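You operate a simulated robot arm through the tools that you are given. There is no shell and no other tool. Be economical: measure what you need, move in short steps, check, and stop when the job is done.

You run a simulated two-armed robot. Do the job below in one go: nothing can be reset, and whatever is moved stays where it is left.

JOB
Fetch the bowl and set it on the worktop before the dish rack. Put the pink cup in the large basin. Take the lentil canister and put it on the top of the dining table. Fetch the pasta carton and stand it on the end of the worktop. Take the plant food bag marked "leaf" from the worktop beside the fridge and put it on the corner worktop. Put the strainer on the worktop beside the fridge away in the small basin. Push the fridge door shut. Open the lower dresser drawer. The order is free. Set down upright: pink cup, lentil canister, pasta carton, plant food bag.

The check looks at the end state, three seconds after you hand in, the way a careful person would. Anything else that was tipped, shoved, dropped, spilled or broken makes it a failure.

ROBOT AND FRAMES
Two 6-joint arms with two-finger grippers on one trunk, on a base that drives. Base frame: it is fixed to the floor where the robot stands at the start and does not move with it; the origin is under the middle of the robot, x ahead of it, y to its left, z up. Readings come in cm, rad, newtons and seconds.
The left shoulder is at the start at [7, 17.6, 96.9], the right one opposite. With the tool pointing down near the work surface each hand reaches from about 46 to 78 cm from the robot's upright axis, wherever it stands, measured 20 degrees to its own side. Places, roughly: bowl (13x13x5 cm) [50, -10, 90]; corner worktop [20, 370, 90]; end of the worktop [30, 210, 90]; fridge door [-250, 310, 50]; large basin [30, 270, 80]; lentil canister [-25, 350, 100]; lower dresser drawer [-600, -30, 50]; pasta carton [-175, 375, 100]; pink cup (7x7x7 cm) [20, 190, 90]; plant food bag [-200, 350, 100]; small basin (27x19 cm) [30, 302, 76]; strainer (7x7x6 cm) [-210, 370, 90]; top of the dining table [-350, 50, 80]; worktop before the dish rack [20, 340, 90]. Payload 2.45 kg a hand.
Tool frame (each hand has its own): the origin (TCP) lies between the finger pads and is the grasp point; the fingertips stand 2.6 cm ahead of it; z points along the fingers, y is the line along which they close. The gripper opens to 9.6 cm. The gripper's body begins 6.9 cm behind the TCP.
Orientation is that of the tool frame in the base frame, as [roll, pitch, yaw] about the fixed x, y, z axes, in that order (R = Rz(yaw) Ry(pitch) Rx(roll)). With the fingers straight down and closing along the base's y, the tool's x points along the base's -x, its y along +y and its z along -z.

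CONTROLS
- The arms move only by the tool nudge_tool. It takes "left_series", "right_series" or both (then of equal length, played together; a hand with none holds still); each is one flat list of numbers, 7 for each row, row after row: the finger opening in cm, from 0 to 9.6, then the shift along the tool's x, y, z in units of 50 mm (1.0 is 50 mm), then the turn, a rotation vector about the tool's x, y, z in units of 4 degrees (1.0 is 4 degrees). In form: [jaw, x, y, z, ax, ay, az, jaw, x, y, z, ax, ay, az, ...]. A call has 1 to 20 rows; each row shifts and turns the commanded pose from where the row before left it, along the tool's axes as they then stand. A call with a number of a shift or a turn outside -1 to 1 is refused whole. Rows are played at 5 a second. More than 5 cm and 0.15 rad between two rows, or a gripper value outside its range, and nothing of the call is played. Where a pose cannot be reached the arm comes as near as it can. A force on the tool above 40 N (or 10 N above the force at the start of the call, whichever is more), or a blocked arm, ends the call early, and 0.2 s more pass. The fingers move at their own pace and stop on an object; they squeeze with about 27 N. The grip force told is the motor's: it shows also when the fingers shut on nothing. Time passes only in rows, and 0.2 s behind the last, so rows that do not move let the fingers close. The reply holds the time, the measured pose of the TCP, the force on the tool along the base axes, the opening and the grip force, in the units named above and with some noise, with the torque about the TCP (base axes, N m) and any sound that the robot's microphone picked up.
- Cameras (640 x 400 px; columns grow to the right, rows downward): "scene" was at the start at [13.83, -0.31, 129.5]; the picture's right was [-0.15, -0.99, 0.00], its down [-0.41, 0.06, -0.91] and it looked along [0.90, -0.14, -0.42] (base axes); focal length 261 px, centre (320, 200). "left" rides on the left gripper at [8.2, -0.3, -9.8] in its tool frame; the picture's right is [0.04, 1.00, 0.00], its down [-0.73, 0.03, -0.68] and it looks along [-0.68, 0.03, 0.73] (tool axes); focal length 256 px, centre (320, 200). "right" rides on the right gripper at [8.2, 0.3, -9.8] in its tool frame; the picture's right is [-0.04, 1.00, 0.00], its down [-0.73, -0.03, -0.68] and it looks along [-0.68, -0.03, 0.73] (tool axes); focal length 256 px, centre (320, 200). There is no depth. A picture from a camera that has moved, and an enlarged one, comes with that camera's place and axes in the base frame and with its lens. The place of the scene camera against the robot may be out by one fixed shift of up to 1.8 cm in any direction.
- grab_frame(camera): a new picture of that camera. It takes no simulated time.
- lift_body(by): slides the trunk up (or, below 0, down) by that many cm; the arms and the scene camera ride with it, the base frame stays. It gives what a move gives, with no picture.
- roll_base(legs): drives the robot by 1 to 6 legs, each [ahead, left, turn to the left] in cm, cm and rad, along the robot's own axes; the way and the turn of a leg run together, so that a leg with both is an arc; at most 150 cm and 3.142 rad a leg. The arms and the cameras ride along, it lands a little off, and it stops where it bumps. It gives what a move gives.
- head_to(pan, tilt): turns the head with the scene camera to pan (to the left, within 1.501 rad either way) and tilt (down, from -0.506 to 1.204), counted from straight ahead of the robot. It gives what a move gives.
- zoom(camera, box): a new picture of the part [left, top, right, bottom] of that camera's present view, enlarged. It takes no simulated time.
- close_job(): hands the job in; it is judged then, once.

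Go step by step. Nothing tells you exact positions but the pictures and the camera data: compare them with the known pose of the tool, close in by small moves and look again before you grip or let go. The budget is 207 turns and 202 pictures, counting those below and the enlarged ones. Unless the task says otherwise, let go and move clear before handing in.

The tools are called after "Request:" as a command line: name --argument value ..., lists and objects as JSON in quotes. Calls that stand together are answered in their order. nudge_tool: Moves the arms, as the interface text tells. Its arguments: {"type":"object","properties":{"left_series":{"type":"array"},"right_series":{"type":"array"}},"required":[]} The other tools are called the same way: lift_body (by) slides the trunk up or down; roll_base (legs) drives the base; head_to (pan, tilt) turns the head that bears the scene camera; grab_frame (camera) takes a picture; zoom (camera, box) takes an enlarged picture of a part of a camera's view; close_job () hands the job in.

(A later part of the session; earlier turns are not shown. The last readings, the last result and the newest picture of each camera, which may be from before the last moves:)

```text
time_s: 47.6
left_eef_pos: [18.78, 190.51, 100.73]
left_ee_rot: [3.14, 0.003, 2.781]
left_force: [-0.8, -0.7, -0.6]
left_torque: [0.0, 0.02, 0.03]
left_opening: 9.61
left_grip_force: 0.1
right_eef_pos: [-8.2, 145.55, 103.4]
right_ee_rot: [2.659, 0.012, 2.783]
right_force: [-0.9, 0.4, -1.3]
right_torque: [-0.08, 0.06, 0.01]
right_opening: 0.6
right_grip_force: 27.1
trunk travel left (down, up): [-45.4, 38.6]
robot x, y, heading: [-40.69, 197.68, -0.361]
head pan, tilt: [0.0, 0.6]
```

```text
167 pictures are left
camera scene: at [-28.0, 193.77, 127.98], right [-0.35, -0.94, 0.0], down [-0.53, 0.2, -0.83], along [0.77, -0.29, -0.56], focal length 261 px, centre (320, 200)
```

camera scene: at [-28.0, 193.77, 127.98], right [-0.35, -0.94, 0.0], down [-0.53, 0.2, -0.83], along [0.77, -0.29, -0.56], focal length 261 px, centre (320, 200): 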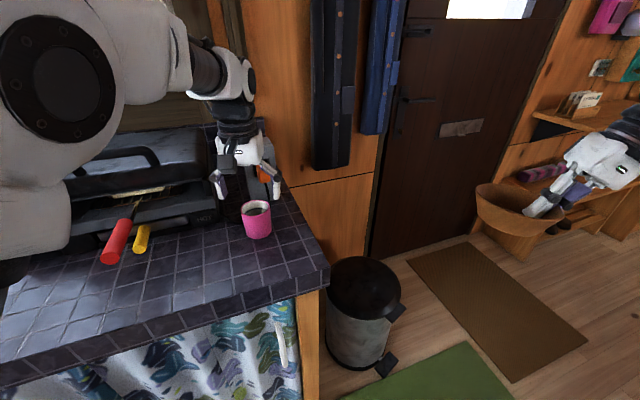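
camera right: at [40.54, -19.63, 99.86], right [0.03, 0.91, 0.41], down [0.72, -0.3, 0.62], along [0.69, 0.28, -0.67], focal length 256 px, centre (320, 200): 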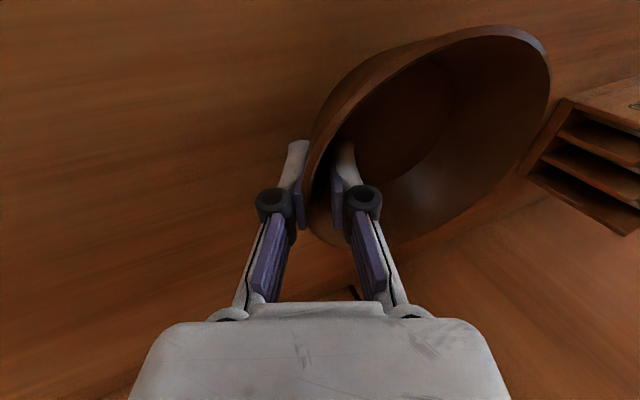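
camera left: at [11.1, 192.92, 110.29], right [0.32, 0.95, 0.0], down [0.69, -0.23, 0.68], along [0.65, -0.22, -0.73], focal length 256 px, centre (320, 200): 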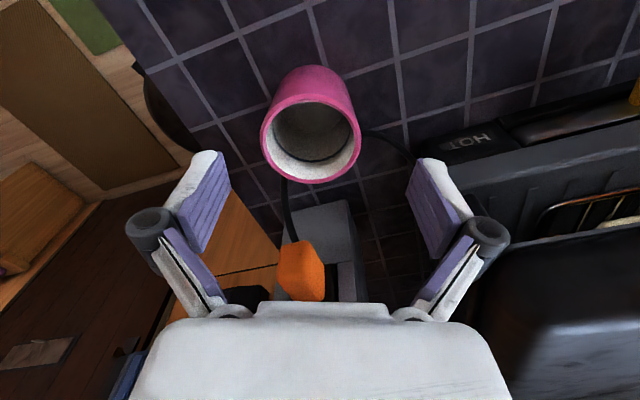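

I centre slightly and then descend around the cup and close.

Request:
nudge_tool --left_series '[9.6, -0.19, -0.14, 0.1, 0, 0, 0, 9.6, 0, 0, 0.8, 0, 0, 0, 9.6, 0, 0, 0.8, 0, 0, 0, 9.6, 0, 0, 0, 0, 0, 0, 0, 0, 0, 0, 0, 0, 0, 0, 0, 0, 0, 0, 0, 0, 0, 0, 0, 0, 0, 0, 0]'

Request:
grab_frame --camera "left"

```text
time_s: 49.2
left_eef_pos: [19.63, 189.49, 92.26]
left_ee_rot: [3.142, 0.006, 2.78]
left_force: [3.5, 1.5, 12.0]
left_torque: [-0.17, 0.31, 0.03]
left_opening: 6.16
left_grip_force: 26.7
right_eef_pos: [-8.21, 145.62, 103.35]
right_ee_rot: [2.659, 0.014, 2.783]
right_force: [0.3, 0.5, -1.6]
right_torque: [-0.11, 0.06, -0.01]
right_opening: 0.6
right_grip_force: 27.0
trunk travel left (down, up): [-45.4, 38.6]
robot x, y, heading: [-40.44, 197.42, -0.363]
head pan, tilt: [0.0, 0.6]
```

```text
166 pictures are left
camera left: at [11.98, 192.03, 101.9], right [0.32, 0.95, 0.0], down [0.69, -0.23, 0.68], along [0.65, -0.22, -0.73], focal length 256 px, centre (320, 200)
```

left: 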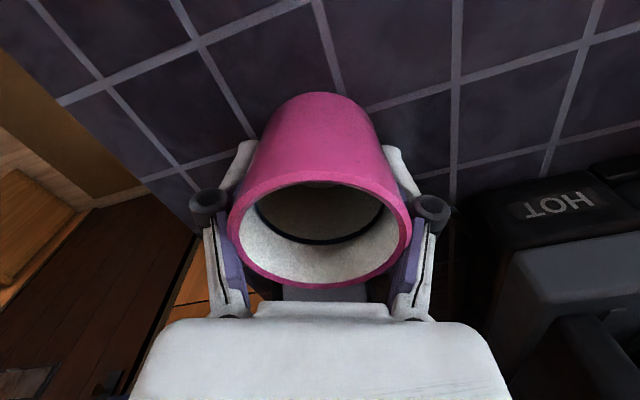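

The cup is gripped. I lift it clear.

Request:
nudge_tool --left_series '[0, 0, 0, -0.3, 0, 0, 0, 0, 0, 0, -0.8, 0, 0, 0, 0, 0, 0, -0.9, 0, 0, 0, 0, 0, 0, -0.9, 0, 0, 0, 0, 0, 0, -0.9, 0, 0, 0, 0, 0, 0, -0.9, 0, 0, 0, 0, 0, 0, 0, 0, 0, 0]'

Request:
grab_frame --camera "left"

```text
time_s: 50.8
left_eef_pos: [19.48, 189.26, 115.47]
left_ee_rot: [3.14, 0.003, 2.781]
left_force: [0.2, 0.3, -1.3]
left_torque: [-0.02, 0.02, 0.01]
left_opening: 5.7
left_grip_force: 26.5
right_eef_pos: [-8.13, 145.52, 103.31]
right_ee_rot: [2.659, 0.013, 2.784]
right_force: [0.0, 0.1, -2.3]
right_torque: [-0.08, -0.04, 0.02]
right_opening: 0.6
right_grip_force: 27.4
trunk travel left (down, up): [-45.4, 38.6]
robot x, y, heading: [-40.59, 197.81, -0.359]
head pan, tilt: [0.0, 0.6]
```

```text
165 pictures are left
camera left: at [11.93, 191.85, 125.24], right [0.32, 0.95, 0.0], down [0.69, -0.23, 0.68], along [0.65, -0.21, -0.73], focal length 256 px, centre (320, 200)
```

left: 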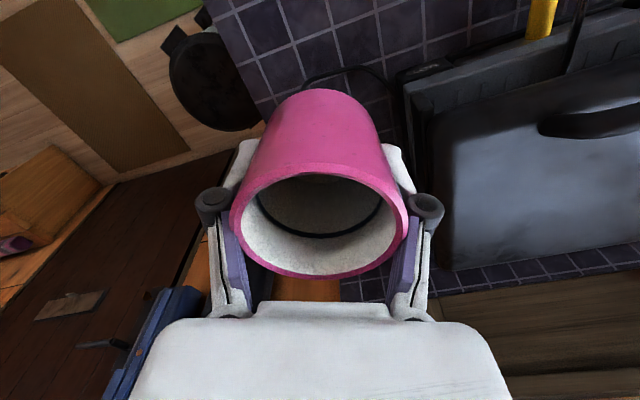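

Both are held. I raise the trunk, back away, straighten up and strafe along the worktop towards the basin.

Request:
lift_body --by 12

Request:
roll_base --legs '[[-24, 0, 0], [0, 0, 0.36], [0, 50, 0]]'

Request:
grab_frame --camera "scene"

```text
time_s: 52.3
left_eef_pos: [19.75, 189.25, 127.45]
left_ee_rot: [3.141, 0.002, 2.782]
left_force: [-0.2, -0.1, -0.9]
left_torque: [0.0, -0.02, -0.03]
left_opening: 5.72
left_grip_force: 27.5
right_eef_pos: [-8.18, 145.66, 115.28]
right_ee_rot: [2.658, 0.011, 2.785]
right_force: [0.0, -0.6, -1.0]
right_torque: [-0.04, 0.02, -0.01]
right_opening: 0.6
right_grip_force: 26.9
trunk travel left (down, up): [-57.4, 26.6]
robot x, y, heading: [-40.56, 197.77, -0.364]
head pan, tilt: [0.0, 0.6]
```

```text
time_s: 57.7
left_eef_pos: [-4.47, 269.75, 127.45]
left_ee_rot: [3.138, 0.003, -3.14]
left_force: [0.6, -0.5, -1.1]
left_torque: [-0.02, -0.04, 0.01]
left_opening: 5.7
left_grip_force: 27.1
right_eef_pos: [-14.87, 218.98, 115.35]
right_ee_rot: [2.658, 0.012, -3.137]
right_force: [0.7, -0.1, -1.7]
right_torque: [-0.09, -0.03, -0.01]
right_opening: 0.58
right_grip_force: 27.0
trunk travel left (down, up): [-57.4, 26.6]
robot x, y, heading: [-63.64, 255.73, -0.001]
head pan, tilt: [0.0, 0.6]
```

```text
164 pictures are left
camera scene: at [-50.07, 257.09, 139.97], right [0.0, -1.0, 0.0], down [-0.57, 0.0, -0.82], along [0.82, 0.0, -0.57], focal length 261 px, centre (320, 200)
```

scene: 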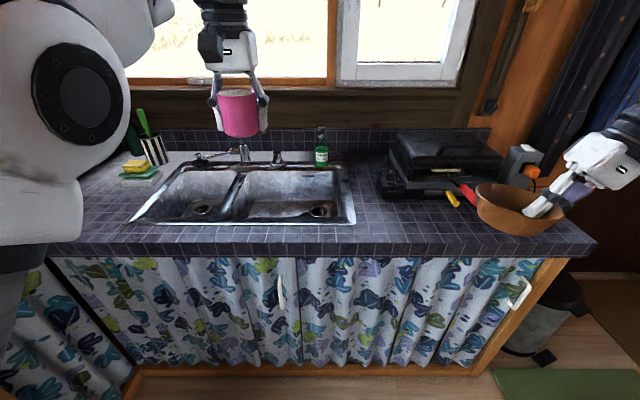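

The large basin spans about x 15–45, y 250–282. I drive ahead, reach out over its middle and look down with the left hand camera.

Request:
roll_base --legs '[[24, 0, 0]]'

Request:
nudge_tool --left_series '[0, -0.6, 0, 0.6, 0, 0, 0, 0, -0.6, 0, 0.7, 0, 0, 0, 0, -0.5, 0, 0.8, 0, 0, 0, 0, 0, 0, 0.9, 0, 0, 0, 0, 0, 0, 0, 0, 0, 0]'

Request:
grab_frame --camera "left"

Request:
grab_frame --camera "scene"

```text
time_s: 59.5
left_eef_pos: [19.2, 270.04, 127.43]
left_ee_rot: [3.14, 0.003, -3.136]
left_force: [0.2, 0.6, -2.3]
left_torque: [-0.02, -0.02, -0.03]
left_opening: 5.72
left_grip_force: 27.2
right_eef_pos: [8.88, 219.26, 115.44]
right_ee_rot: [2.656, 0.013, -3.133]
right_force: [0.1, -0.6, -0.7]
right_torque: [-0.06, -0.02, -0.01]
right_opening: 0.61
right_grip_force: 27.2
trunk travel left (down, up): [-57.4, 26.6]
robot x, y, heading: [-39.99, 256.27, 0.004]
head pan, tilt: [0.0, 0.6]
```

```text
time_s: 60.7
left_eef_pos: [27.81, 269.84, 112.4]
left_ee_rot: [3.142, 0.001, -3.136]
left_force: [0.2, -0.3, -1.3]
left_torque: [0.02, -0.01, -0.03]
left_opening: 5.69
left_grip_force: 27.1
right_eef_pos: [8.96, 219.33, 115.27]
right_ee_rot: [2.658, 0.013, -3.133]
right_force: [0.8, -0.1, -1.3]
right_torque: [-0.06, 0.01, 0.04]
right_opening: 0.61
right_grip_force: 26.5
trunk travel left (down, up): [-57.4, 26.6]
robot x, y, heading: [-40.12, 256.32, 0.005]
head pan, tilt: [0.0, 0.6]
```

```text
163 pictures are left
camera left: at [19.7, 269.51, 122.13], right [-0.05, 1.0, 0.0], down [0.73, 0.03, 0.68], along [0.68, 0.03, -0.73], focal length 256 px, centre (320, 200)
```

left: 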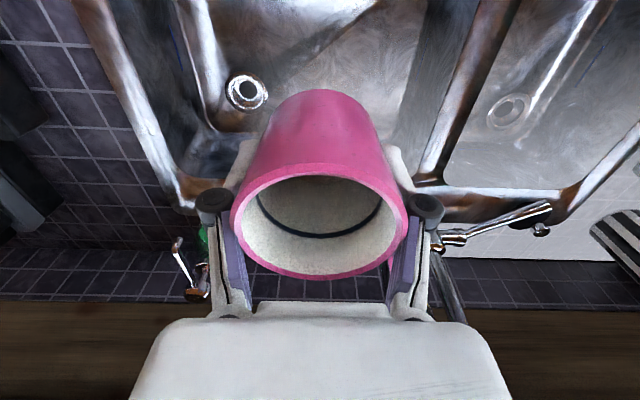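

```text
162 pictures are left
camera scene: at [-26.41, 257.27, 139.97], right [0.01, -1.0, 0.0], down [-0.57, 0.0, -0.82], along [0.82, 0.0, -0.57], focal length 261 px, centre (320, 200)
```

scene: 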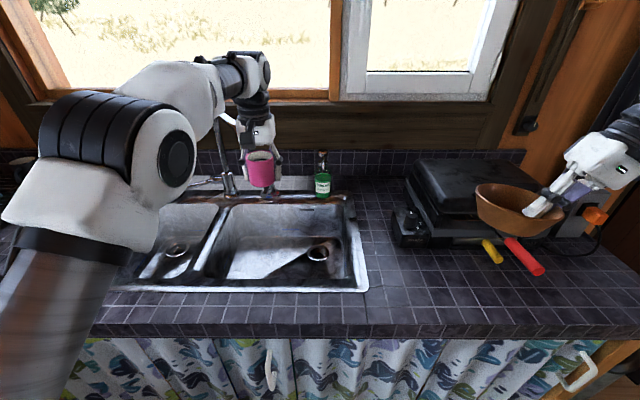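

The drain puts the basin floor at about z 76 and the cup is over clear floor. I lower it most of the way.

Request:
nudge_tool --left_series '[0, 0, 0, 0.95, 0, 0, 0, 0, 0, 0, 0.95, 0, 0, 0, 0, 0, 0, 0.95, 0, 0, 0, 0, 0, 0, 0.95, 0, 0, 0, 0, 0, 0, 0.95, 0, 0, 0, 0, 0, 0, 0.7, 0, 0, 0, 0, 0, 0, 0, 0, 0, 0]'

Request:
grab_frame --camera "left"

Request:
grab_frame --camera "scene"

```text
time_s: 62.3
left_eef_pos: [27.79, 269.86, 85.4]
left_ee_rot: [3.14, 0.003, -3.137]
left_force: [-1.0, 0.8, -2.0]
left_torque: [0.0, 0.0, -0.01]
left_opening: 5.71
left_grip_force: 26.3
right_eef_pos: [8.83, 219.24, 115.39]
right_ee_rot: [2.656, 0.012, -3.133]
right_force: [-0.7, 0.5, -1.1]
right_torque: [-0.08, -0.02, -0.01]
right_opening: 0.58
right_grip_force: 27.2
trunk travel left (down, up): [-57.4, 26.6]
robot x, y, heading: [-39.95, 256.13, 0.007]
head pan, tilt: [0.0, 0.6]
```

```text
161 pictures are left
camera left: at [19.67, 269.47, 94.98], right [-0.04, 1.0, 0.0], down [0.73, 0.03, 0.68], along [0.68, 0.03, -0.73], focal length 256 px, centre (320, 200)
```

left: 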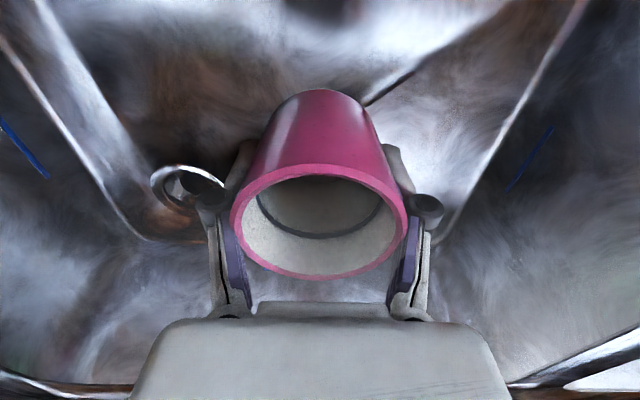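

```text
160 pictures are left
camera scene: at [-26.5, 257.25, 139.98], right [0.01, -1.0, 0.0], down [-0.56, 0.0, -0.83], along [0.83, 0.0, -0.56], focal length 261 px, centre (320, 200)
```

scene: 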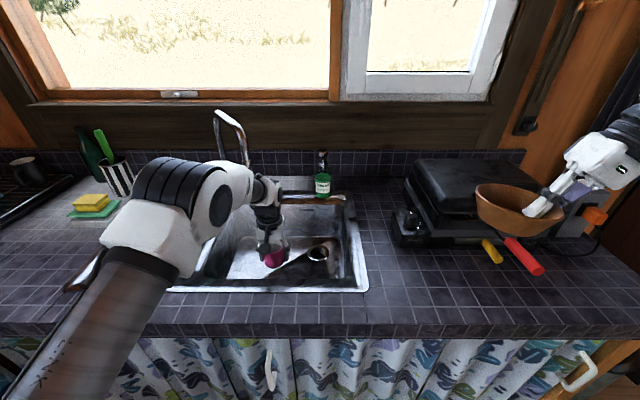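

I'm still about 4 cm above the floor, so I lower in small steps and watch the force.

Request:
nudge_tool --left_series '[0, 0, 0, 0.4, 0, 0, 0, 0, 0, 0, 0.3, 0, 0, 0, 0, 0, 0, 0.1, 0, 0, 0, 0, 0, 0, 0, 0, 0, 0]'

Request:
grab_frame --camera "left"

```text
time_s: 63.3
left_eef_pos: [27.92, 270.07, 81.32]
left_ee_rot: [3.14, 0.004, -3.138]
left_force: [0.5, -0.6, -0.9]
left_torque: [0.01, 0.0, -0.06]
left_opening: 5.73
left_grip_force: 26.9
right_eef_pos: [8.92, 219.28, 115.29]
right_ee_rot: [2.659, 0.013, -3.133]
right_force: [-0.3, 0.0, -0.9]
right_torque: [-0.09, 0.02, 0.0]
right_opening: 0.59
right_grip_force: 26.7
trunk travel left (down, up): [-57.4, 26.6]
robot x, y, heading: [-40.21, 256.12, 0.005]
head pan, tilt: [0.0, 0.6]
```

```text
159 pictures are left
camera left: at [19.81, 269.6, 91.02], right [-0.04, 1.0, 0.0], down [0.73, 0.03, 0.68], along [0.68, 0.03, -0.73], focal length 256 px, centre (320, 200)
```

left: 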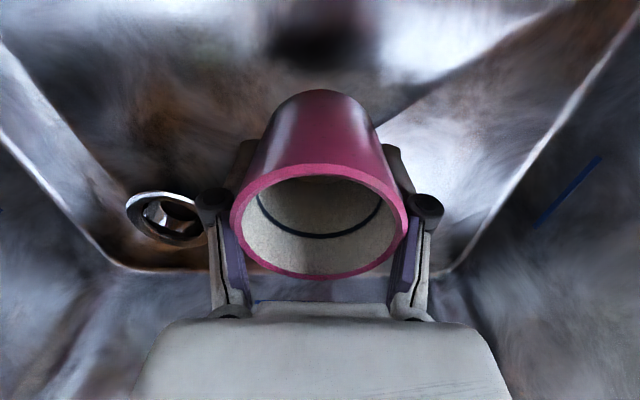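

Request:
nudge_tool --left_series '[0, 0, 0, 0.12, 0, 0, 0, 0, 0, 0, 0.1, 0, 0, 0, 0, 0, 0, 0.0, 0, 0, 0]'

```text
time_s: 64.1
left_eef_pos: [27.84, 270.02, 80.26]
left_ee_rot: [3.14, 0.004, -3.136]
left_force: [-0.1, -0.7, -1.0]
left_torque: [0.03, -0.03, 0.03]
left_opening: 5.74
left_grip_force: 26.2
right_eef_pos: [8.97, 219.27, 115.36]
right_ee_rot: [2.657, 0.013, -3.132]
right_force: [-0.2, -0.2, -1.5]
right_torque: [-0.11, 0.03, 0.03]
right_opening: 0.6
right_grip_force: 26.8
trunk travel left (down, up): [-57.4, 26.6]
robot x, y, heading: [-39.83, 255.98, 0.003]
head pan, tilt: [0.0, 0.6]
```

There is no contact yet, so I keep on in small steps.

Request:
nudge_tool --left_series '[0, 0, 0, 0.1, 0, 0, 0, 0, 0, 0, 0.1, 0, 0, 0, 0, 0, 0, 0.0, 0, 0, 0]'

```text
time_s: 64.9
left_eef_pos: [27.83, 270.04, 79.17]
left_ee_rot: [3.141, 0.003, -3.135]
left_force: [0.6, 0.1, -0.9]
left_torque: [-0.01, 0.0, -0.02]
left_opening: 5.69
left_grip_force: 26.8
right_eef_pos: [8.84, 219.21, 115.35]
right_ee_rot: [2.658, 0.012, -3.132]
right_force: [0.4, 1.0, -1.2]
right_torque: [-0.05, -0.01, 0.0]
right_opening: 0.6
right_grip_force: 26.8
trunk travel left (down, up): [-57.4, 26.6]
robot x, y, heading: [-40.23, 256.3, 0.007]
head pan, tilt: [0.0, 0.6]
```

Request:
nudge_tool --left_series '[0, 0, 0, 0.1, 0, 0, 0, 0, 0, 0, 0.08, 0, 0, 0, 0, 0, 0, 0.0, 0, 0, 0]'

Request:
zoom --camera "scene" --box '[200, 200, 360, 300]'

```text
time_s: 65.7
left_eef_pos: [27.87, 270.11, 78.31]
left_ee_rot: [3.141, 0.003, -3.137]
left_force: [-0.8, -0.7, -0.9]
left_torque: [0.01, 0.0, -0.01]
left_opening: 5.72
left_grip_force: 27.1
right_eef_pos: [9.0, 219.29, 115.34]
right_ee_rot: [2.659, 0.013, -3.133]
right_force: [0.5, 0.3, -1.3]
right_torque: [-0.08, -0.03, 0.05]
right_opening: 0.59
right_grip_force: 27.4
trunk travel left (down, up): [-57.4, 26.6]
robot x, y, heading: [-40.14, 256.18, 0.004]
head pan, tilt: [0.0, 0.6]
```

```text
4.00 times, centred on (280, 250) of scene
camera zoom: at [-26.44, 257.26, 139.97], right [0.01, -1.0, 0.0], down [-0.57, 0.0, -0.82], along [0.82, 0.0, -0.57], focal length 1044 px, centre (480, 0)
```

zoom: 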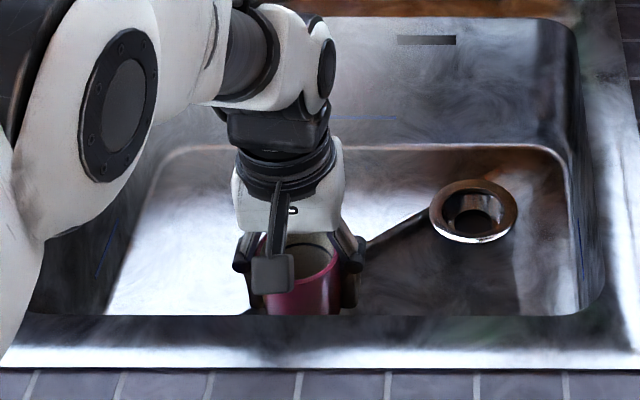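

Request:
nudge_tool --left_series '[0, 0, 0, 0.1, 0, 0, 0, 0, 0, 0, 0.1, 0, 0, 0, 0, 0, 0, 0.1, 0, 0, 0, 0, 0, 0, 0.0, 0, 0, 0]'

Request:
grab_frame --camera "left"

```text
time_s: 66.4
left_eef_pos: [28.01, 270.04, 77.9]
left_ee_rot: [3.14, 0.018, -3.136]
left_force: [-6.2, 0.9, 26.5]
left_torque: [-0.38, 0.57, -0.05]
left_opening: 5.81
left_grip_force: 26.9
right_eef_pos: [8.65, 219.19, 115.55]
right_ee_rot: [2.657, 0.016, -3.134]
right_force: [-0.8, -0.1, -1.0]
right_torque: [-0.08, 0.01, 0.02]
right_opening: 0.61
right_grip_force: 27.2
trunk travel left (down, up): [-57.4, 26.6]
robot x, y, heading: [-40.24, 255.98, 0.006]
head pan, tilt: [0.0, 0.6]
stopped in row 3 (left hand): the force on the tool passed its limit at 46 N (the readings are from after the stop); the commanded pose is now the measured one
```

```text
157 pictures are left
camera left: at [19.85, 269.7, 87.57], right [-0.04, 1.0, 0.0], down [0.72, 0.03, 0.69], along [0.69, 0.03, -0.72], focal length 256 px, centre (320, 200)
```

left: 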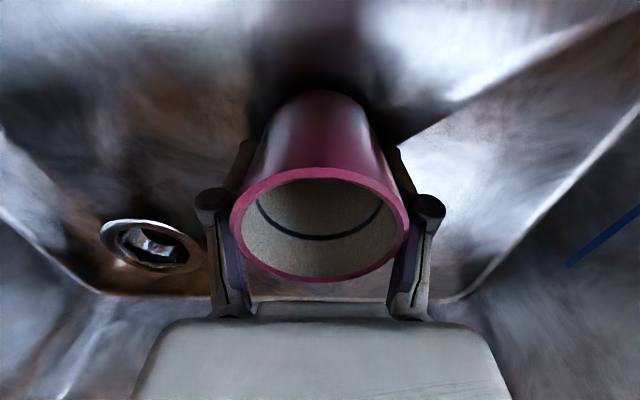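

The cup has touched the floor. I relieve the push slightly, open and rise straight up.

Request:
nudge_tool --left_series '[0, 0, 0, -0.03, 0, 0, 0, 6.2, 0, 0, 0, 0, 0, 0, 8, 0, 0, 0, 0, 0, 0, 9.6, 0, 0, 0, 0, 0, 0, 9.6, 0, 0, -0.5, 0, 0, 0, 9.6, 0, 0, -0.8, 0, 0, 0, 9.6, 0, 0, -0.9, 0, 0, 0, 9.6, 0, 0, -0.9, 0, 0, 0, 9.6, 0, 0, -0.9, 0, 0, 0, 9.6, 0, 0, -0.9, 0, 0, 0]'

Request:
grab_frame --camera "left"

```text
time_s: 68.6
left_eef_pos: [27.73, 270.25, 102.27]
left_ee_rot: [3.141, 0.012, -3.136]
left_force: [-0.2, 0.8, 0.9]
left_torque: [0.02, -0.06, -0.02]
left_opening: 9.59
left_grip_force: 0.0
right_eef_pos: [8.9, 219.2, 115.44]
right_ee_rot: [2.658, 0.014, -3.132]
right_force: [0.0, 0.4, -1.8]
right_torque: [-0.06, -0.01, -0.02]
right_opening: 0.6
right_grip_force: 27.2
trunk travel left (down, up): [-57.4, 26.6]
robot x, y, heading: [-40.21, 256.05, 0.006]
head pan, tilt: [0.0, 0.6]
```

```text
156 pictures are left
camera left: at [19.56, 269.88, 111.97], right [-0.04, 1.0, 0.0], down [0.73, 0.03, 0.69], along [0.69, 0.03, -0.73], focal length 256 px, centre (320, 200)
```

left: 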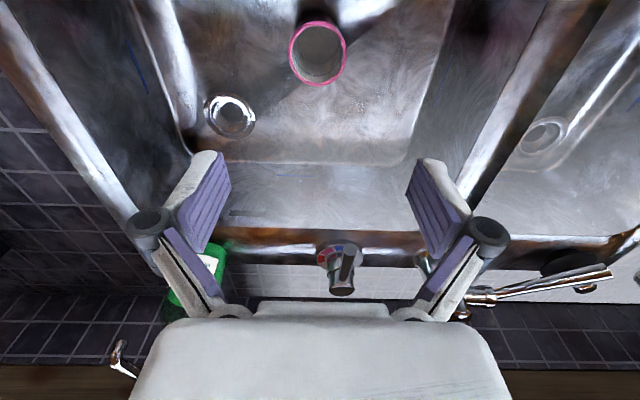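

The pink cup stands upright in the large basin. I raise and draw back the left hand, then look left to the corner.

Request:
nudge_tool --left_series '[9.6, 0, 0, -0.9, 0, 0, 0, 9.6, 0, 0, -0.9, 0, 0, 0, 9.6, 0.5, 0, -0.8, 0, 0, 0, 9.6, 0.8, 0, -0.5, 0, 0, 0, 9.6, 0.8, 0, 0, 0, 0, 0, 9.6, 0, 0, 0, 0, 0, 0]'

Request:
head_to --pan 0.9 --tilt 0.5

Request:
grab_frame --camera "scene"

```text
time_s: 70.0
left_eef_pos: [17.26, 270.02, 117.35]
left_ee_rot: [3.14, 0.01, -3.136]
left_force: [0.5, -0.2, 0.5]
left_torque: [0.02, 0.02, -0.03]
left_opening: 9.63
left_grip_force: 0.0
right_eef_pos: [9.03, 219.34, 115.26]
right_ee_rot: [2.658, 0.012, -3.131]
right_force: [1.0, -0.1, -1.5]
right_torque: [-0.05, 0.02, 0.0]
right_opening: 0.6
right_grip_force: 27.2
trunk travel left (down, up): [-57.4, 26.6]
robot x, y, heading: [-40.0, 256.23, 0.006]
head pan, tilt: [0.0, 0.6]
```

```text
time_s: 71.2
left_eef_pos: [17.19, 269.97, 117.54]
left_ee_rot: [-3.141, 0.013, -3.135]
left_force: [0.1, -0.5, 0.5]
left_torque: [0.0, -0.01, 0.0]
left_opening: 9.63
left_grip_force: 0.0
right_eef_pos: [8.99, 219.28, 115.35]
right_ee_rot: [2.658, 0.011, -3.132]
right_force: [0.2, 0.1, -0.8]
right_torque: [-0.08, 0.02, 0.03]
right_opening: 0.6
right_grip_force: 27.5
trunk travel left (down, up): [-57.4, 26.6]
robot x, y, heading: [-39.96, 256.09, 0.005]
head pan, tilt: [0.901, 0.499]
```

```text
155 pictures are left
camera scene: at [-29.68, 264.37, 140.89], right [0.79, -0.62, 0.0], down [-0.3, -0.38, -0.88], along [0.54, 0.69, -0.48], focal length 261 px, centre (320, 200)
```

scene: 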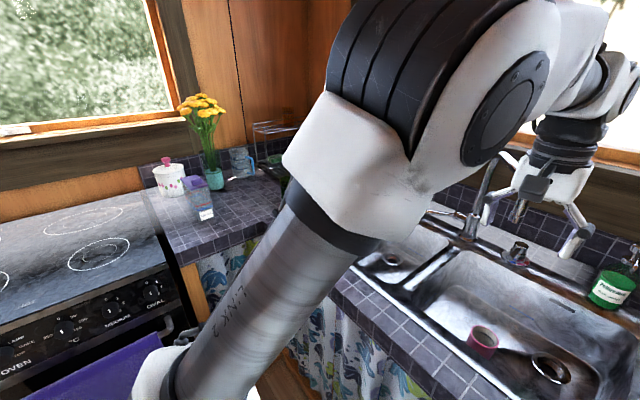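

I tuck the left hand in and up, back off, turn left about 57° and look at the corner.

Request:
nudge_tool --left_series '[9.6, 0.6, 0.4, -0.6, 0, 0, 0, 9.6, 0.6, 0.4, -0.6, 0, 0, 0, 9.6, 0.6, 0.4, -0.6, 0, 0, 0, 9.6, 0, 0, 0, 0, 0, 0]'

Request:
roll_base --legs '[[-22, 0, 0], [0, 0, 1.0]]'

Request:
head_to --pan 0.0 --tilt 0.45

Request:
grab_frame --camera "scene"

```text
time_s: 72.2
left_eef_pos: [8.33, 275.91, 126.3]
left_ee_rot: [3.139, 0.011, -3.136]
left_force: [-0.4, -0.4, -0.7]
left_torque: [0.04, 0.04, 0.0]
left_opening: 9.59
left_grip_force: 0.0
right_eef_pos: [9.0, 219.22, 115.31]
right_ee_rot: [2.659, 0.012, -3.132]
right_force: [0.1, -0.2, -2.2]
right_torque: [-0.08, -0.01, 0.01]
right_opening: 0.62
right_grip_force: 27.2
trunk travel left (down, up): [-57.4, 26.6]
robot x, y, heading: [-40.4, 256.12, 0.001]
head pan, tilt: [0.901, 0.499]
```

```text
time_s: 76.4
left_eef_pos: [-51.61, 307.02, 126.31]
left_ee_rot: [3.139, 0.012, -2.161]
left_force: [0.6, -0.1, 0.9]
left_torque: [-0.03, -0.02, -0.03]
left_opening: 9.6
left_grip_force: 0.0
right_eef_pos: [-4.31, 275.94, 115.29]
right_ee_rot: [2.659, 0.013, -2.157]
right_force: [0.7, -0.1, -1.6]
right_torque: [-0.07, -0.04, -0.01]
right_opening: 0.6
right_grip_force: 26.6
trunk travel left (down, up): [-57.4, 26.6]
robot x, y, heading: [-62.32, 255.97, 0.978]
head pan, tilt: [0.901, 0.499]
```

```text
time_s: 77.6
left_eef_pos: [-51.72, 307.12, 126.3]
left_ee_rot: [3.139, 0.012, -2.161]
left_force: [0.5, -0.6, 0.6]
left_torque: [0.02, 0.0, -0.04]
left_opening: 9.59
left_grip_force: 0.1
right_eef_pos: [-4.38, 275.94, 115.33]
right_ee_rot: [2.657, 0.013, -2.157]
right_force: [0.0, -0.1, -1.0]
right_torque: [-0.03, -0.06, 0.0]
right_opening: 0.61
right_grip_force: 27.2
trunk travel left (down, up): [-57.4, 26.6]
robot x, y, heading: [-62.19, 256.12, 0.985]
head pan, tilt: [0.0, 0.45]
```

```text
154 pictures are left
camera scene: at [-54.65, 268.94, 141.33], right [0.83, -0.55, 0.0], down [-0.24, -0.36, -0.9], along [0.5, 0.75, -0.44], focal length 261 px, centre (320, 200)
```

scene: 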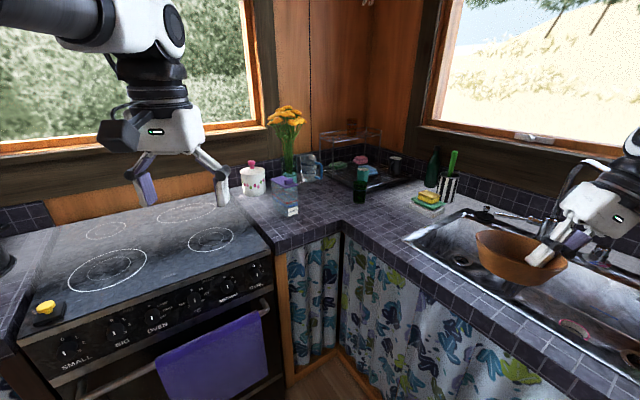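

Request:
zoom --camera "scene" --box '[220, 90, 480, 252]'

```text
2.46 times, centred on (350, 171) of scene
camera zoom: at [-54.65, 268.94, 141.33], right [0.83, -0.55, 0.0], down [-0.24, -0.36, -0.9], along [0.5, 0.75, -0.44], focal length 642 px, centre (246, 271)
```

zoom: 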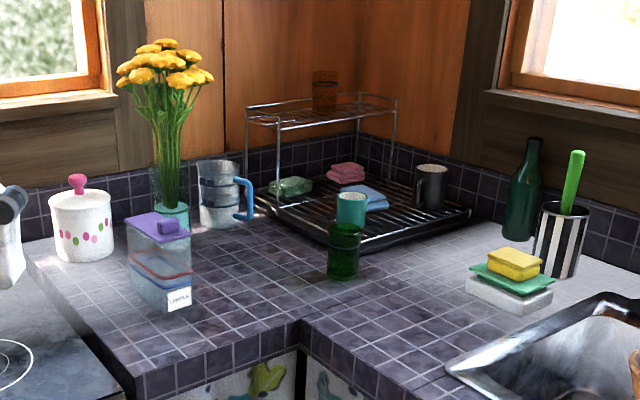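

The dish rack is in the corner with a free patch of worktop around [21, 335], between the green glass and the sponge tray. I drive in towards it.

Request:
roll_base --legs '[[36, -4, 0]]'

Request:
grab_frame --camera "scene"

Request:
grab_frame --camera "right"

```text
time_s: 79.9
left_eef_pos: [-28.17, 334.35, 126.31]
left_ee_rot: [3.139, 0.013, -2.166]
left_force: [-0.4, 0.0, -0.2]
left_torque: [0.0, -0.02, 0.02]
left_opening: 9.6
left_grip_force: 0.0
right_eef_pos: [18.92, 302.89, 115.45]
right_ee_rot: [2.658, 0.012, -2.163]
right_force: [0.1, 0.3, -1.9]
right_torque: [-0.05, -0.05, 0.0]
right_opening: 0.59
right_grip_force: 26.6
trunk travel left (down, up): [-57.4, 26.6]
robot x, y, heading: [-39.09, 283.48, 0.976]
head pan, tilt: [0.0, 0.45]
```

```text
152 pictures are left
camera scene: at [-31.44, 296.22, 141.34], right [0.83, -0.56, 0.0], down [-0.24, -0.36, -0.9], along [0.5, 0.75, -0.44], focal length 261 px, centre (320, 200)
```

scene: 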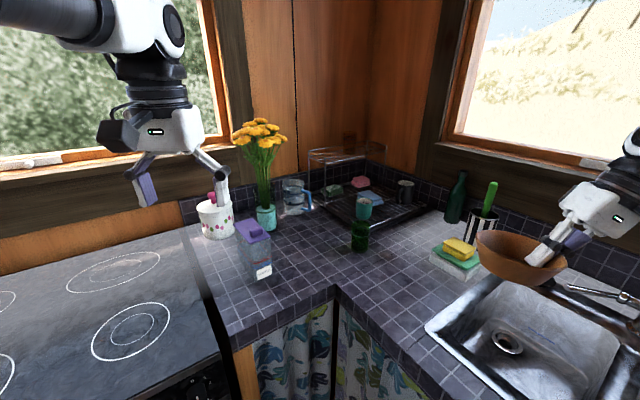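

```text
151 pictures are left
camera right: at [17.81, 293.68, 124.06], right [-0.72, 0.52, 0.46], down [0.69, 0.41, 0.6], along [0.12, 0.75, -0.65], focal length 256 px, centre (320, 200)
```

right: 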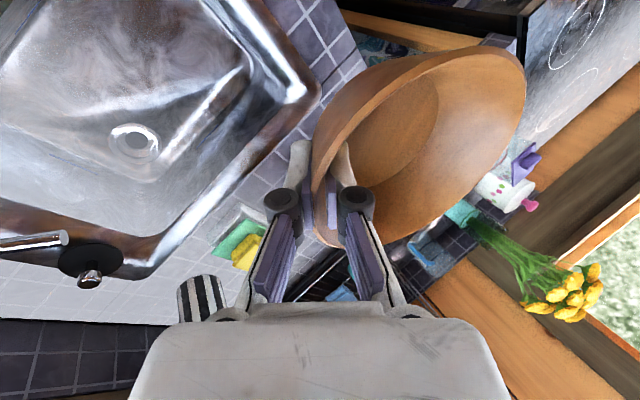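

I close in another few cm, turn the wrist and level the bowl, then look again.

Request:
roll_base --legs '[[6.6, 4.5, 0]]'

Request:
nudge_tool --right_series '[0, 0, 0, 0, 0, -0.446, 0.846, 0, 0, 0, 0, 0, -0.446, 0.846, 0, 0, 0, 0, 0, -0.446, 0.846, 0, 0, 0, 0, 0, -0.446, 0.846, 0, 0, 0, 0, 0, -0.446, 0.846, 0, 0, 0, 0, 0, -0.446, 0.846, 0, 0, 0, 0, 1, 0, 0, 0, 0, 0, 0, 1, 0, 0, 0, 0, 0, 0, 0, 0, 0]'

Request:
grab_frame --camera "scene"

Request:
zoom --camera "scene" --box '[440, 150, 640, 275]'

```text
time_s: 81.0
left_eef_pos: [-28.47, 342.27, 126.34]
left_ee_rot: [3.141, 0.012, -2.164]
left_force: [-0.1, -0.4, -0.1]
left_torque: [-0.07, 0.01, -0.01]
left_opening: 9.62
left_grip_force: 0.1
right_eef_pos: [18.67, 310.9, 115.49]
right_ee_rot: [2.659, 0.013, -2.161]
right_force: [0.6, -0.2, -1.2]
right_torque: [-0.06, -0.04, -0.01]
right_opening: 0.62
right_grip_force: 27.7
trunk travel left (down, up): [-57.4, 26.6]
robot x, y, heading: [-39.15, 291.03, 0.982]
head pan, tilt: [0.0, 0.45]
```

```text
time_s: 83.0
left_eef_pos: [-28.29, 342.27, 126.42]
left_ee_rot: [3.139, 0.011, -2.164]
left_force: [-0.2, 0.1, 0.3]
left_torque: [0.02, 0.03, -0.01]
left_opening: 9.59
left_grip_force: 0.1
right_eef_pos: [19.81, 312.3, 115.08]
right_ee_rot: [2.793, 0.012, -2.564]
right_force: [0.4, 0.4, -1.4]
right_torque: [-0.04, -0.01, 0.02]
right_opening: 0.59
right_grip_force: 26.8
right hand out of reach, approached as far as the arm can: row 4, 5, 6
trunk travel left (down, up): [-57.4, 26.6]
robot x, y, heading: [-39.5, 291.03, 0.978]
head pan, tilt: [0.0, 0.45]
```

```text
150 pictures are left
camera scene: at [-31.55, 304.08, 141.34], right [0.83, -0.56, 0.0], down [-0.24, -0.36, -0.9], along [0.5, 0.75, -0.44], focal length 261 px, centre (320, 200)
```

scene: 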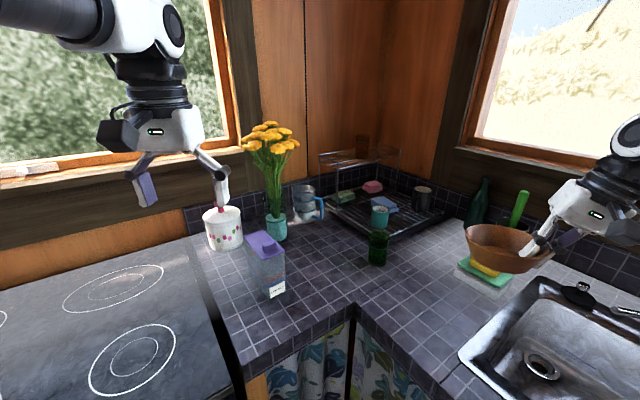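

```text
3.20 times, centred on (540, 212) of scene
camera zoom: at [-31.55, 304.08, 141.34], right [0.83, -0.56, 0.0], down [-0.24, -0.36, -0.9], along [0.5, 0.75, -0.44], focal length 835 px, centre (-384, 160)
```

zoom: 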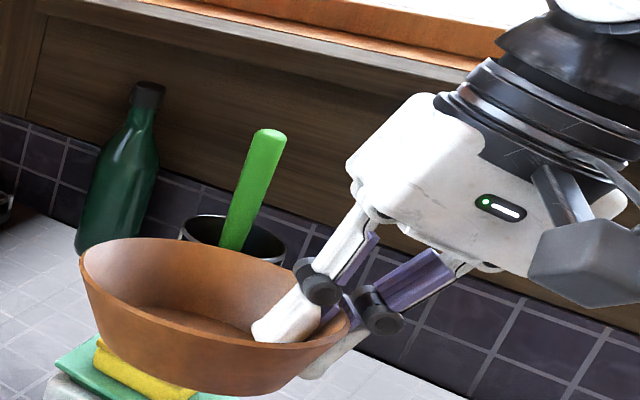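

The bowl is nearly level. I carry it horizontally to above the free patch.

Request:
nudge_tool --right_series '[0, -0.53, 0.45, 0.165, 0, 0, 0, 0, -0.53, 0.45, 0.165, 0, 0, 0, 0, -0.53, 0.45, 0.165, 0, 0, 0, 0, -0.53, 0.45, 0.165, 0, 0, 0, 0, -0.53, 0.45, 0.165, 0, 0, 0, 0, 0, 0, 0, 0, 0, 0]'

Request:
grab_frame --camera "scene"

Request:
grab_frame --camera "right"

```text
time_s: 84.3
left_eef_pos: [-28.38, 342.17, 126.45]
left_ee_rot: [3.14, 0.016, -2.165]
left_force: [0.6, 0.6, -0.1]
left_torque: [0.03, -0.02, 0.02]
left_opening: 9.6
left_grip_force: 0.1
right_eef_pos: [24.24, 329.6, 115.26]
right_ee_rot: [2.792, 0.013, -2.559]
right_force: [-0.1, -0.3, -2.3]
right_torque: [-0.03, -0.03, 0.03]
right_opening: 0.61
right_grip_force: 27.4
trunk travel left (down, up): [-57.4, 26.6]
robot x, y, heading: [-39.35, 291.26, 0.976]
head pan, tilt: [0.0, 0.45]
```

```text
148 pictures are left
camera scene: at [-31.64, 304.02, 141.35], right [0.83, -0.56, 0.0], down [-0.24, -0.36, -0.9], along [0.5, 0.75, -0.43], focal length 261 px, centre (320, 200)
```

scene: 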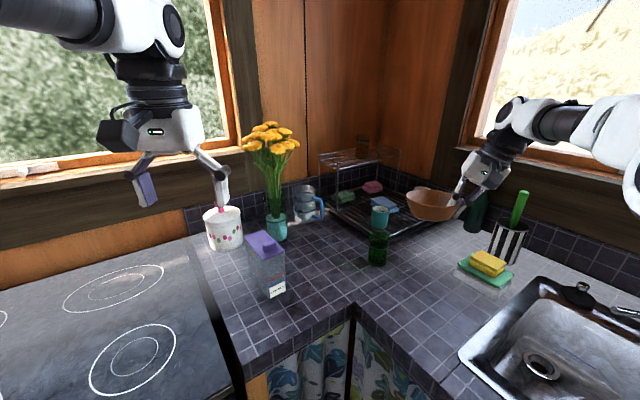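

```text
147 pictures are left
camera right: at [18.83, 322.5, 124.45], right [-0.49, 0.8, 0.34], down [0.75, 0.18, 0.64], along [0.45, 0.57, -0.69], focal length 256 px, centre (320, 200)
```

right: 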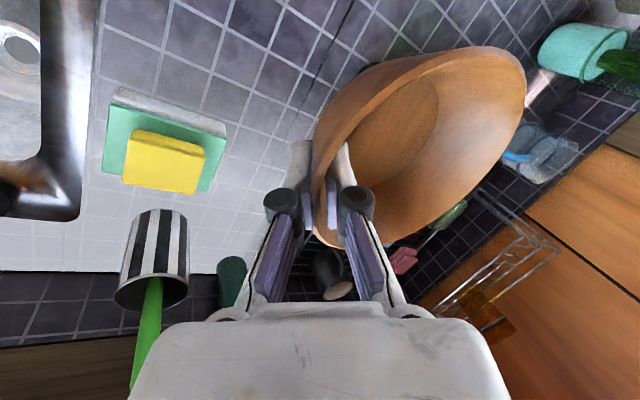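

The bowl is over [21.7, 335.7] as wanted. I lower it straight down to just above the worktop.

Request:
nudge_tool --right_series '[0, 0, -0.33, 0.9, 0, 0, 0, 0, 0, -0.33, 0.9, 0, 0, 0, 0, 0, -0.33, 0.9, 0, 0, 0, 0, 0, -0.2, 0.55, 0, 0, 0, 0, 0, 0, 0, 0, 0, 0]'

Request:
zoom --camera "scene" --box '[320, 160, 560, 310]'

Request:
grab_frame --camera "right"

```text
time_s: 85.5
left_eef_pos: [-28.37, 342.31, 126.26]
left_ee_rot: [-3.141, 0.012, -2.165]
left_force: [-0.2, 0.6, -0.2]
left_torque: [0.0, 0.0, -0.03]
left_opening: 9.62
left_grip_force: 0.0
right_eef_pos: [24.34, 329.68, 97.99]
right_ee_rot: [2.791, 0.014, -2.56]
right_force: [-0.4, -0.1, -1.3]
right_torque: [-0.01, -0.04, -0.02]
right_opening: 0.59
right_grip_force: 26.6
trunk travel left (down, up): [-57.4, 26.6]
robot x, y, heading: [-39.22, 291.28, 0.975]
head pan, tilt: [0.0, 0.45]
```

```text
2.67 times, centred on (440, 235) of scene
camera zoom: at [-31.66, 304.11, 141.34], right [0.83, -0.56, 0.0], down [-0.24, -0.36, -0.9], along [0.5, 0.75, -0.44], focal length 696 px, centre (0, 107)
```

zoom: 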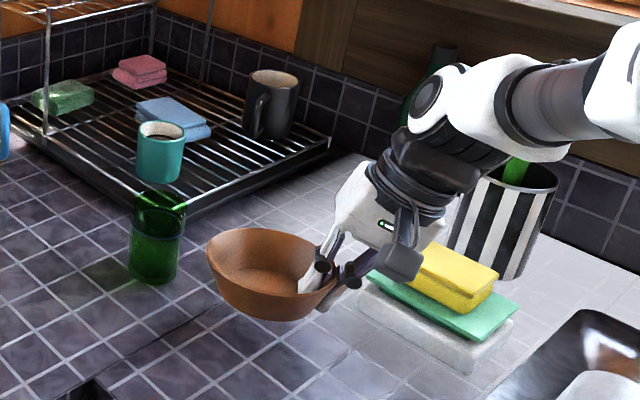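

```text
145 pictures are left
camera right: at [18.97, 322.45, 107.08], right [-0.49, 0.8, 0.34], down [0.75, 0.18, 0.64], along [0.45, 0.57, -0.69], focal length 256 px, centre (320, 200)
```

right: 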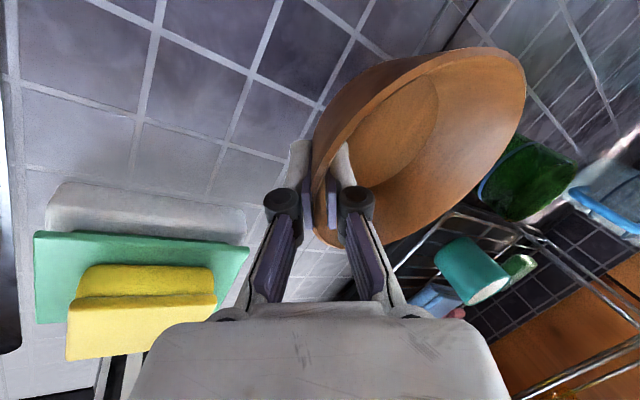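

Request:
nudge_tool --right_series '[0, 0, -0.14, 0.38, 0, 0, 0, 0, 0, -0.07, 0.19, 0, 0, 0, 0, 0, -0.04, 0.1, 0, 0, 0, 0, 0, 0, 0, 0, 0, 0]'

Request:
zoom --camera "scene" --box '[360, 190, 500, 278]'

```text
time_s: 86.5
left_eef_pos: [-28.35, 342.41, 126.25]
left_ee_rot: [3.14, 0.013, -2.164]
left_force: [0.4, 0.6, 0.5]
left_torque: [0.01, 0.01, -0.03]
left_opening: 9.63
left_grip_force: 0.1
right_eef_pos: [24.46, 329.61, 94.31]
right_ee_rot: [2.793, 0.011, -2.561]
right_force: [-0.3, 0.4, -1.6]
right_torque: [-0.05, -0.03, 0.03]
right_opening: 0.58
right_grip_force: 27.2
trunk travel left (down, up): [-57.4, 26.6]
robot x, y, heading: [-39.02, 291.38, 0.984]
head pan, tilt: [0.0, 0.45]
```

```text
4.55 times, centred on (430, 234) of scene
camera zoom: at [-31.59, 304.16, 141.33], right [0.83, -0.56, 0.0], down [-0.24, -0.36, -0.9], along [0.5, 0.75, -0.44], focal length 1186 px, centre (-180, 46)
```

zoom: 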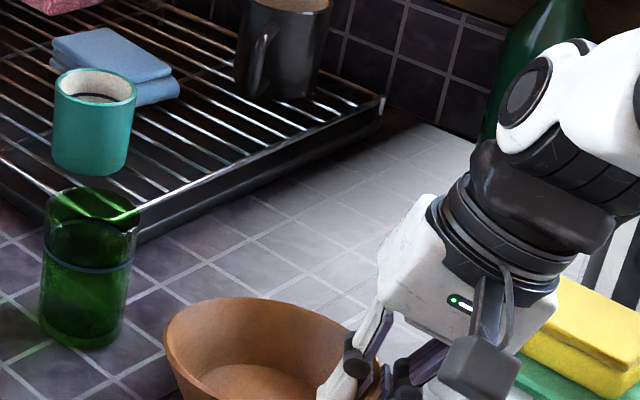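

Request:
nudge_tool --right_series '[0, 0, -0.03, 0.08, 0, 0, 0, 0, 0, -0.03, 0.08, 0, 0, 0, 0, 0, 0, 0, 0, 0, 0]'

Request:
zoom --camera "scene" --box '[360, 210, 500, 298]'

```text
time_s: 87.3
left_eef_pos: [-28.55, 342.26, 126.42]
left_ee_rot: [3.14, 0.012, -2.163]
left_force: [-1.0, 0.6, -0.2]
left_torque: [-0.01, 0.04, 0.02]
left_opening: 9.59
left_grip_force: 0.1
right_eef_pos: [24.54, 329.52, 93.76]
right_ee_rot: [2.791, 0.017, -2.562]
right_force: [4.4, 1.8, 10.9]
right_torque: [0.8, -0.2, -0.27]
right_opening: 0.6
right_grip_force: 26.8
trunk travel left (down, up): [-57.4, 26.6]
robot x, y, heading: [-39.12, 291.42, 0.977]
head pan, tilt: [0.0, 0.45]
```

```text
4.55 times, centred on (430, 254) of scene
camera zoom: at [-31.7, 304.06, 141.37], right [0.83, -0.56, 0.0], down [-0.24, -0.36, -0.9], along [0.5, 0.75, -0.43], focal length 1186 px, centre (-180, -46)
```

zoom: 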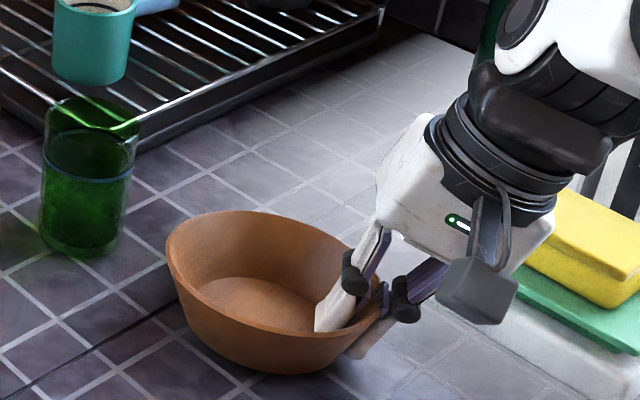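

The bowl touches down. I open only a little and withdraw along the fingers.

Request:
nudge_tool --right_series '[2, 0, 0, 0, 0, 0, 0, 3.5, 0, 0, 0, 0, 0, 0, 3.5, 0, 0, -0.2, 0, 0, 0, 3.5, 0, 0, -0.6, 0, 0, 0, 3.5, 0, 0, -0.9, 0, 0, 0, 3.5, 0, 0.3, -0.9, 0, 0, 0, 3.5, 0, 0.3, -0.9, 0, 0, 0, 3.5, 0, 0, 0, 0, 0, 0]'

Request:
grab_frame --camera "scene"

Request:
zoom --camera "scene" --box '[320, 160, 560, 310]'

```text
time_s: 89.2
left_eef_pos: [-28.34, 342.37, 126.36]
left_ee_rot: [3.138, 0.011, -2.164]
left_force: [-0.6, -1.2, 0.2]
left_torque: [-0.02, 0.0, 0.0]
left_opening: 9.59
left_grip_force: 0.0
right_eef_pos: [26.22, 326.95, 110.85]
right_ee_rot: [2.792, 0.013, -2.561]
right_force: [-0.3, -0.2, 0.0]
right_torque: [0.03, -0.03, 0.04]
right_opening: 3.5
right_grip_force: 0.0
trunk travel left (down, up): [-57.4, 26.6]
robot x, y, heading: [-39.32, 290.98, 0.976]
head pan, tilt: [0.0, 0.45]
```

```text
142 pictures are left
camera scene: at [-31.54, 304.18, 141.33], right [0.83, -0.56, 0.0], down [-0.24, -0.36, -0.9], along [0.5, 0.75, -0.44], focal length 261 px, centre (320, 200)
```

scene: 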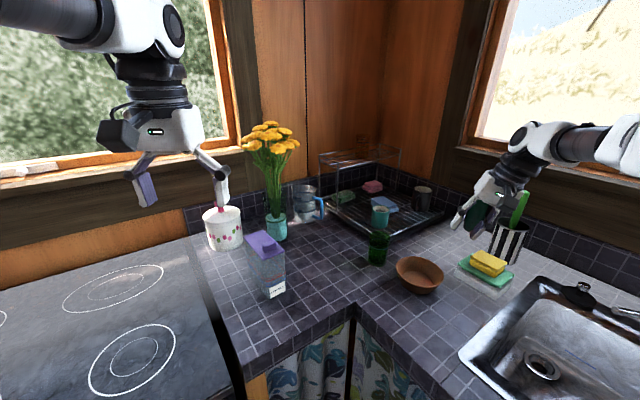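

```text
2.67 times, centred on (440, 235) of scene
camera zoom: at [-31.54, 304.18, 141.33], right [0.83, -0.56, 0.0], down [-0.24, -0.36, -0.9], along [0.5, 0.75, -0.44], focal length 696 px, centre (0, 107)
```

zoom: 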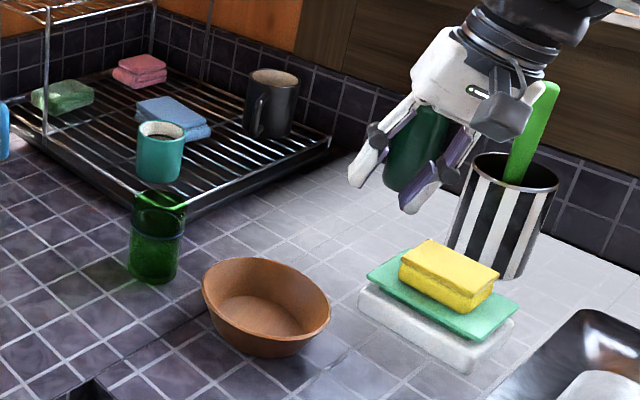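

The bowl stands well before the rack. I check the canister label and then look at the worktop by the fridge.

Request:
zoom --camera "scene" --box '[190, 180, 350, 320]'

Request:
nudge_tool --right_series '[6, 0.6, 0, -0.5, 0, 0, 0, 6, 0.7, 0, -0.5, 0, 0, 0, 6, 0.7, 0, -0.3, 0, 0, 0, 6, 0, 0, 0, 1, 0, 0, 6, 0, 0, 0, 1, 0, 0, 6, 0, 0, 0, 1, 0, 0, 6, 0, 0, 0, 1, 0, 0, 6, 0, 0, 0, 1, 0, 0, 6, 0, 0, 0, 0, 0, -1, 6, 0, 0, 0, 0, 0, -1, 6, 0, 0, 0, 0, 0, -1, 6, 0, 0, 0, 0, 0, -1, 6, 0, 0, 0, 0, 0, -1, 6, 0, 0, 0, 0, 0, -1, 6, 0, 0, 0, 0, 0, 0]'

```text
2.86 times, centred on (270, 250) of scene
camera zoom: at [-31.54, 304.18, 141.33], right [0.83, -0.56, 0.0], down [-0.24, -0.36, -0.9], along [0.5, 0.75, -0.44], focal length 746 px, centre (463, 57)
```

zoom: 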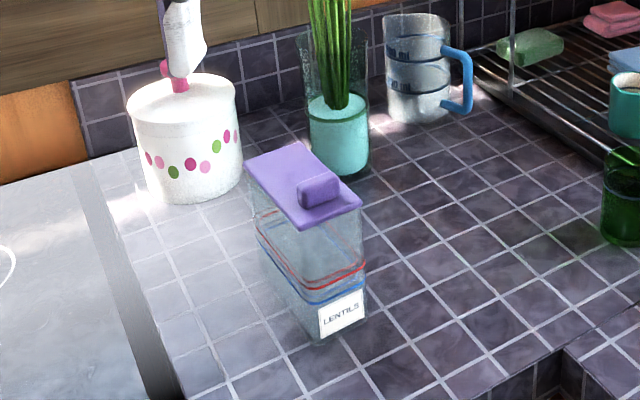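

```text
time_s: 92.3
left_eef_pos: [-28.46, 342.33, 126.41]
left_ee_rot: [3.139, 0.013, -2.164]
left_force: [0.2, -0.3, 0.4]
left_torque: [-0.01, 0.03, 0.0]
left_opening: 9.59
left_grip_force: 0.1
right_eef_pos: [18.86, 319.61, 117.08]
right_ee_rot: [-3.136, 0.01, -2.14]
right_force: [-0.3, 0.0, -0.7]
right_torque: [-0.01, -0.04, -0.02]
right_opening: 5.99
right_grip_force: 0.1
trunk travel left (down, up): [-57.4, 26.6]
robot x, y, heading: [-39.21, 291.37, 0.982]
head pan, tilt: [0.0, 0.45]
```

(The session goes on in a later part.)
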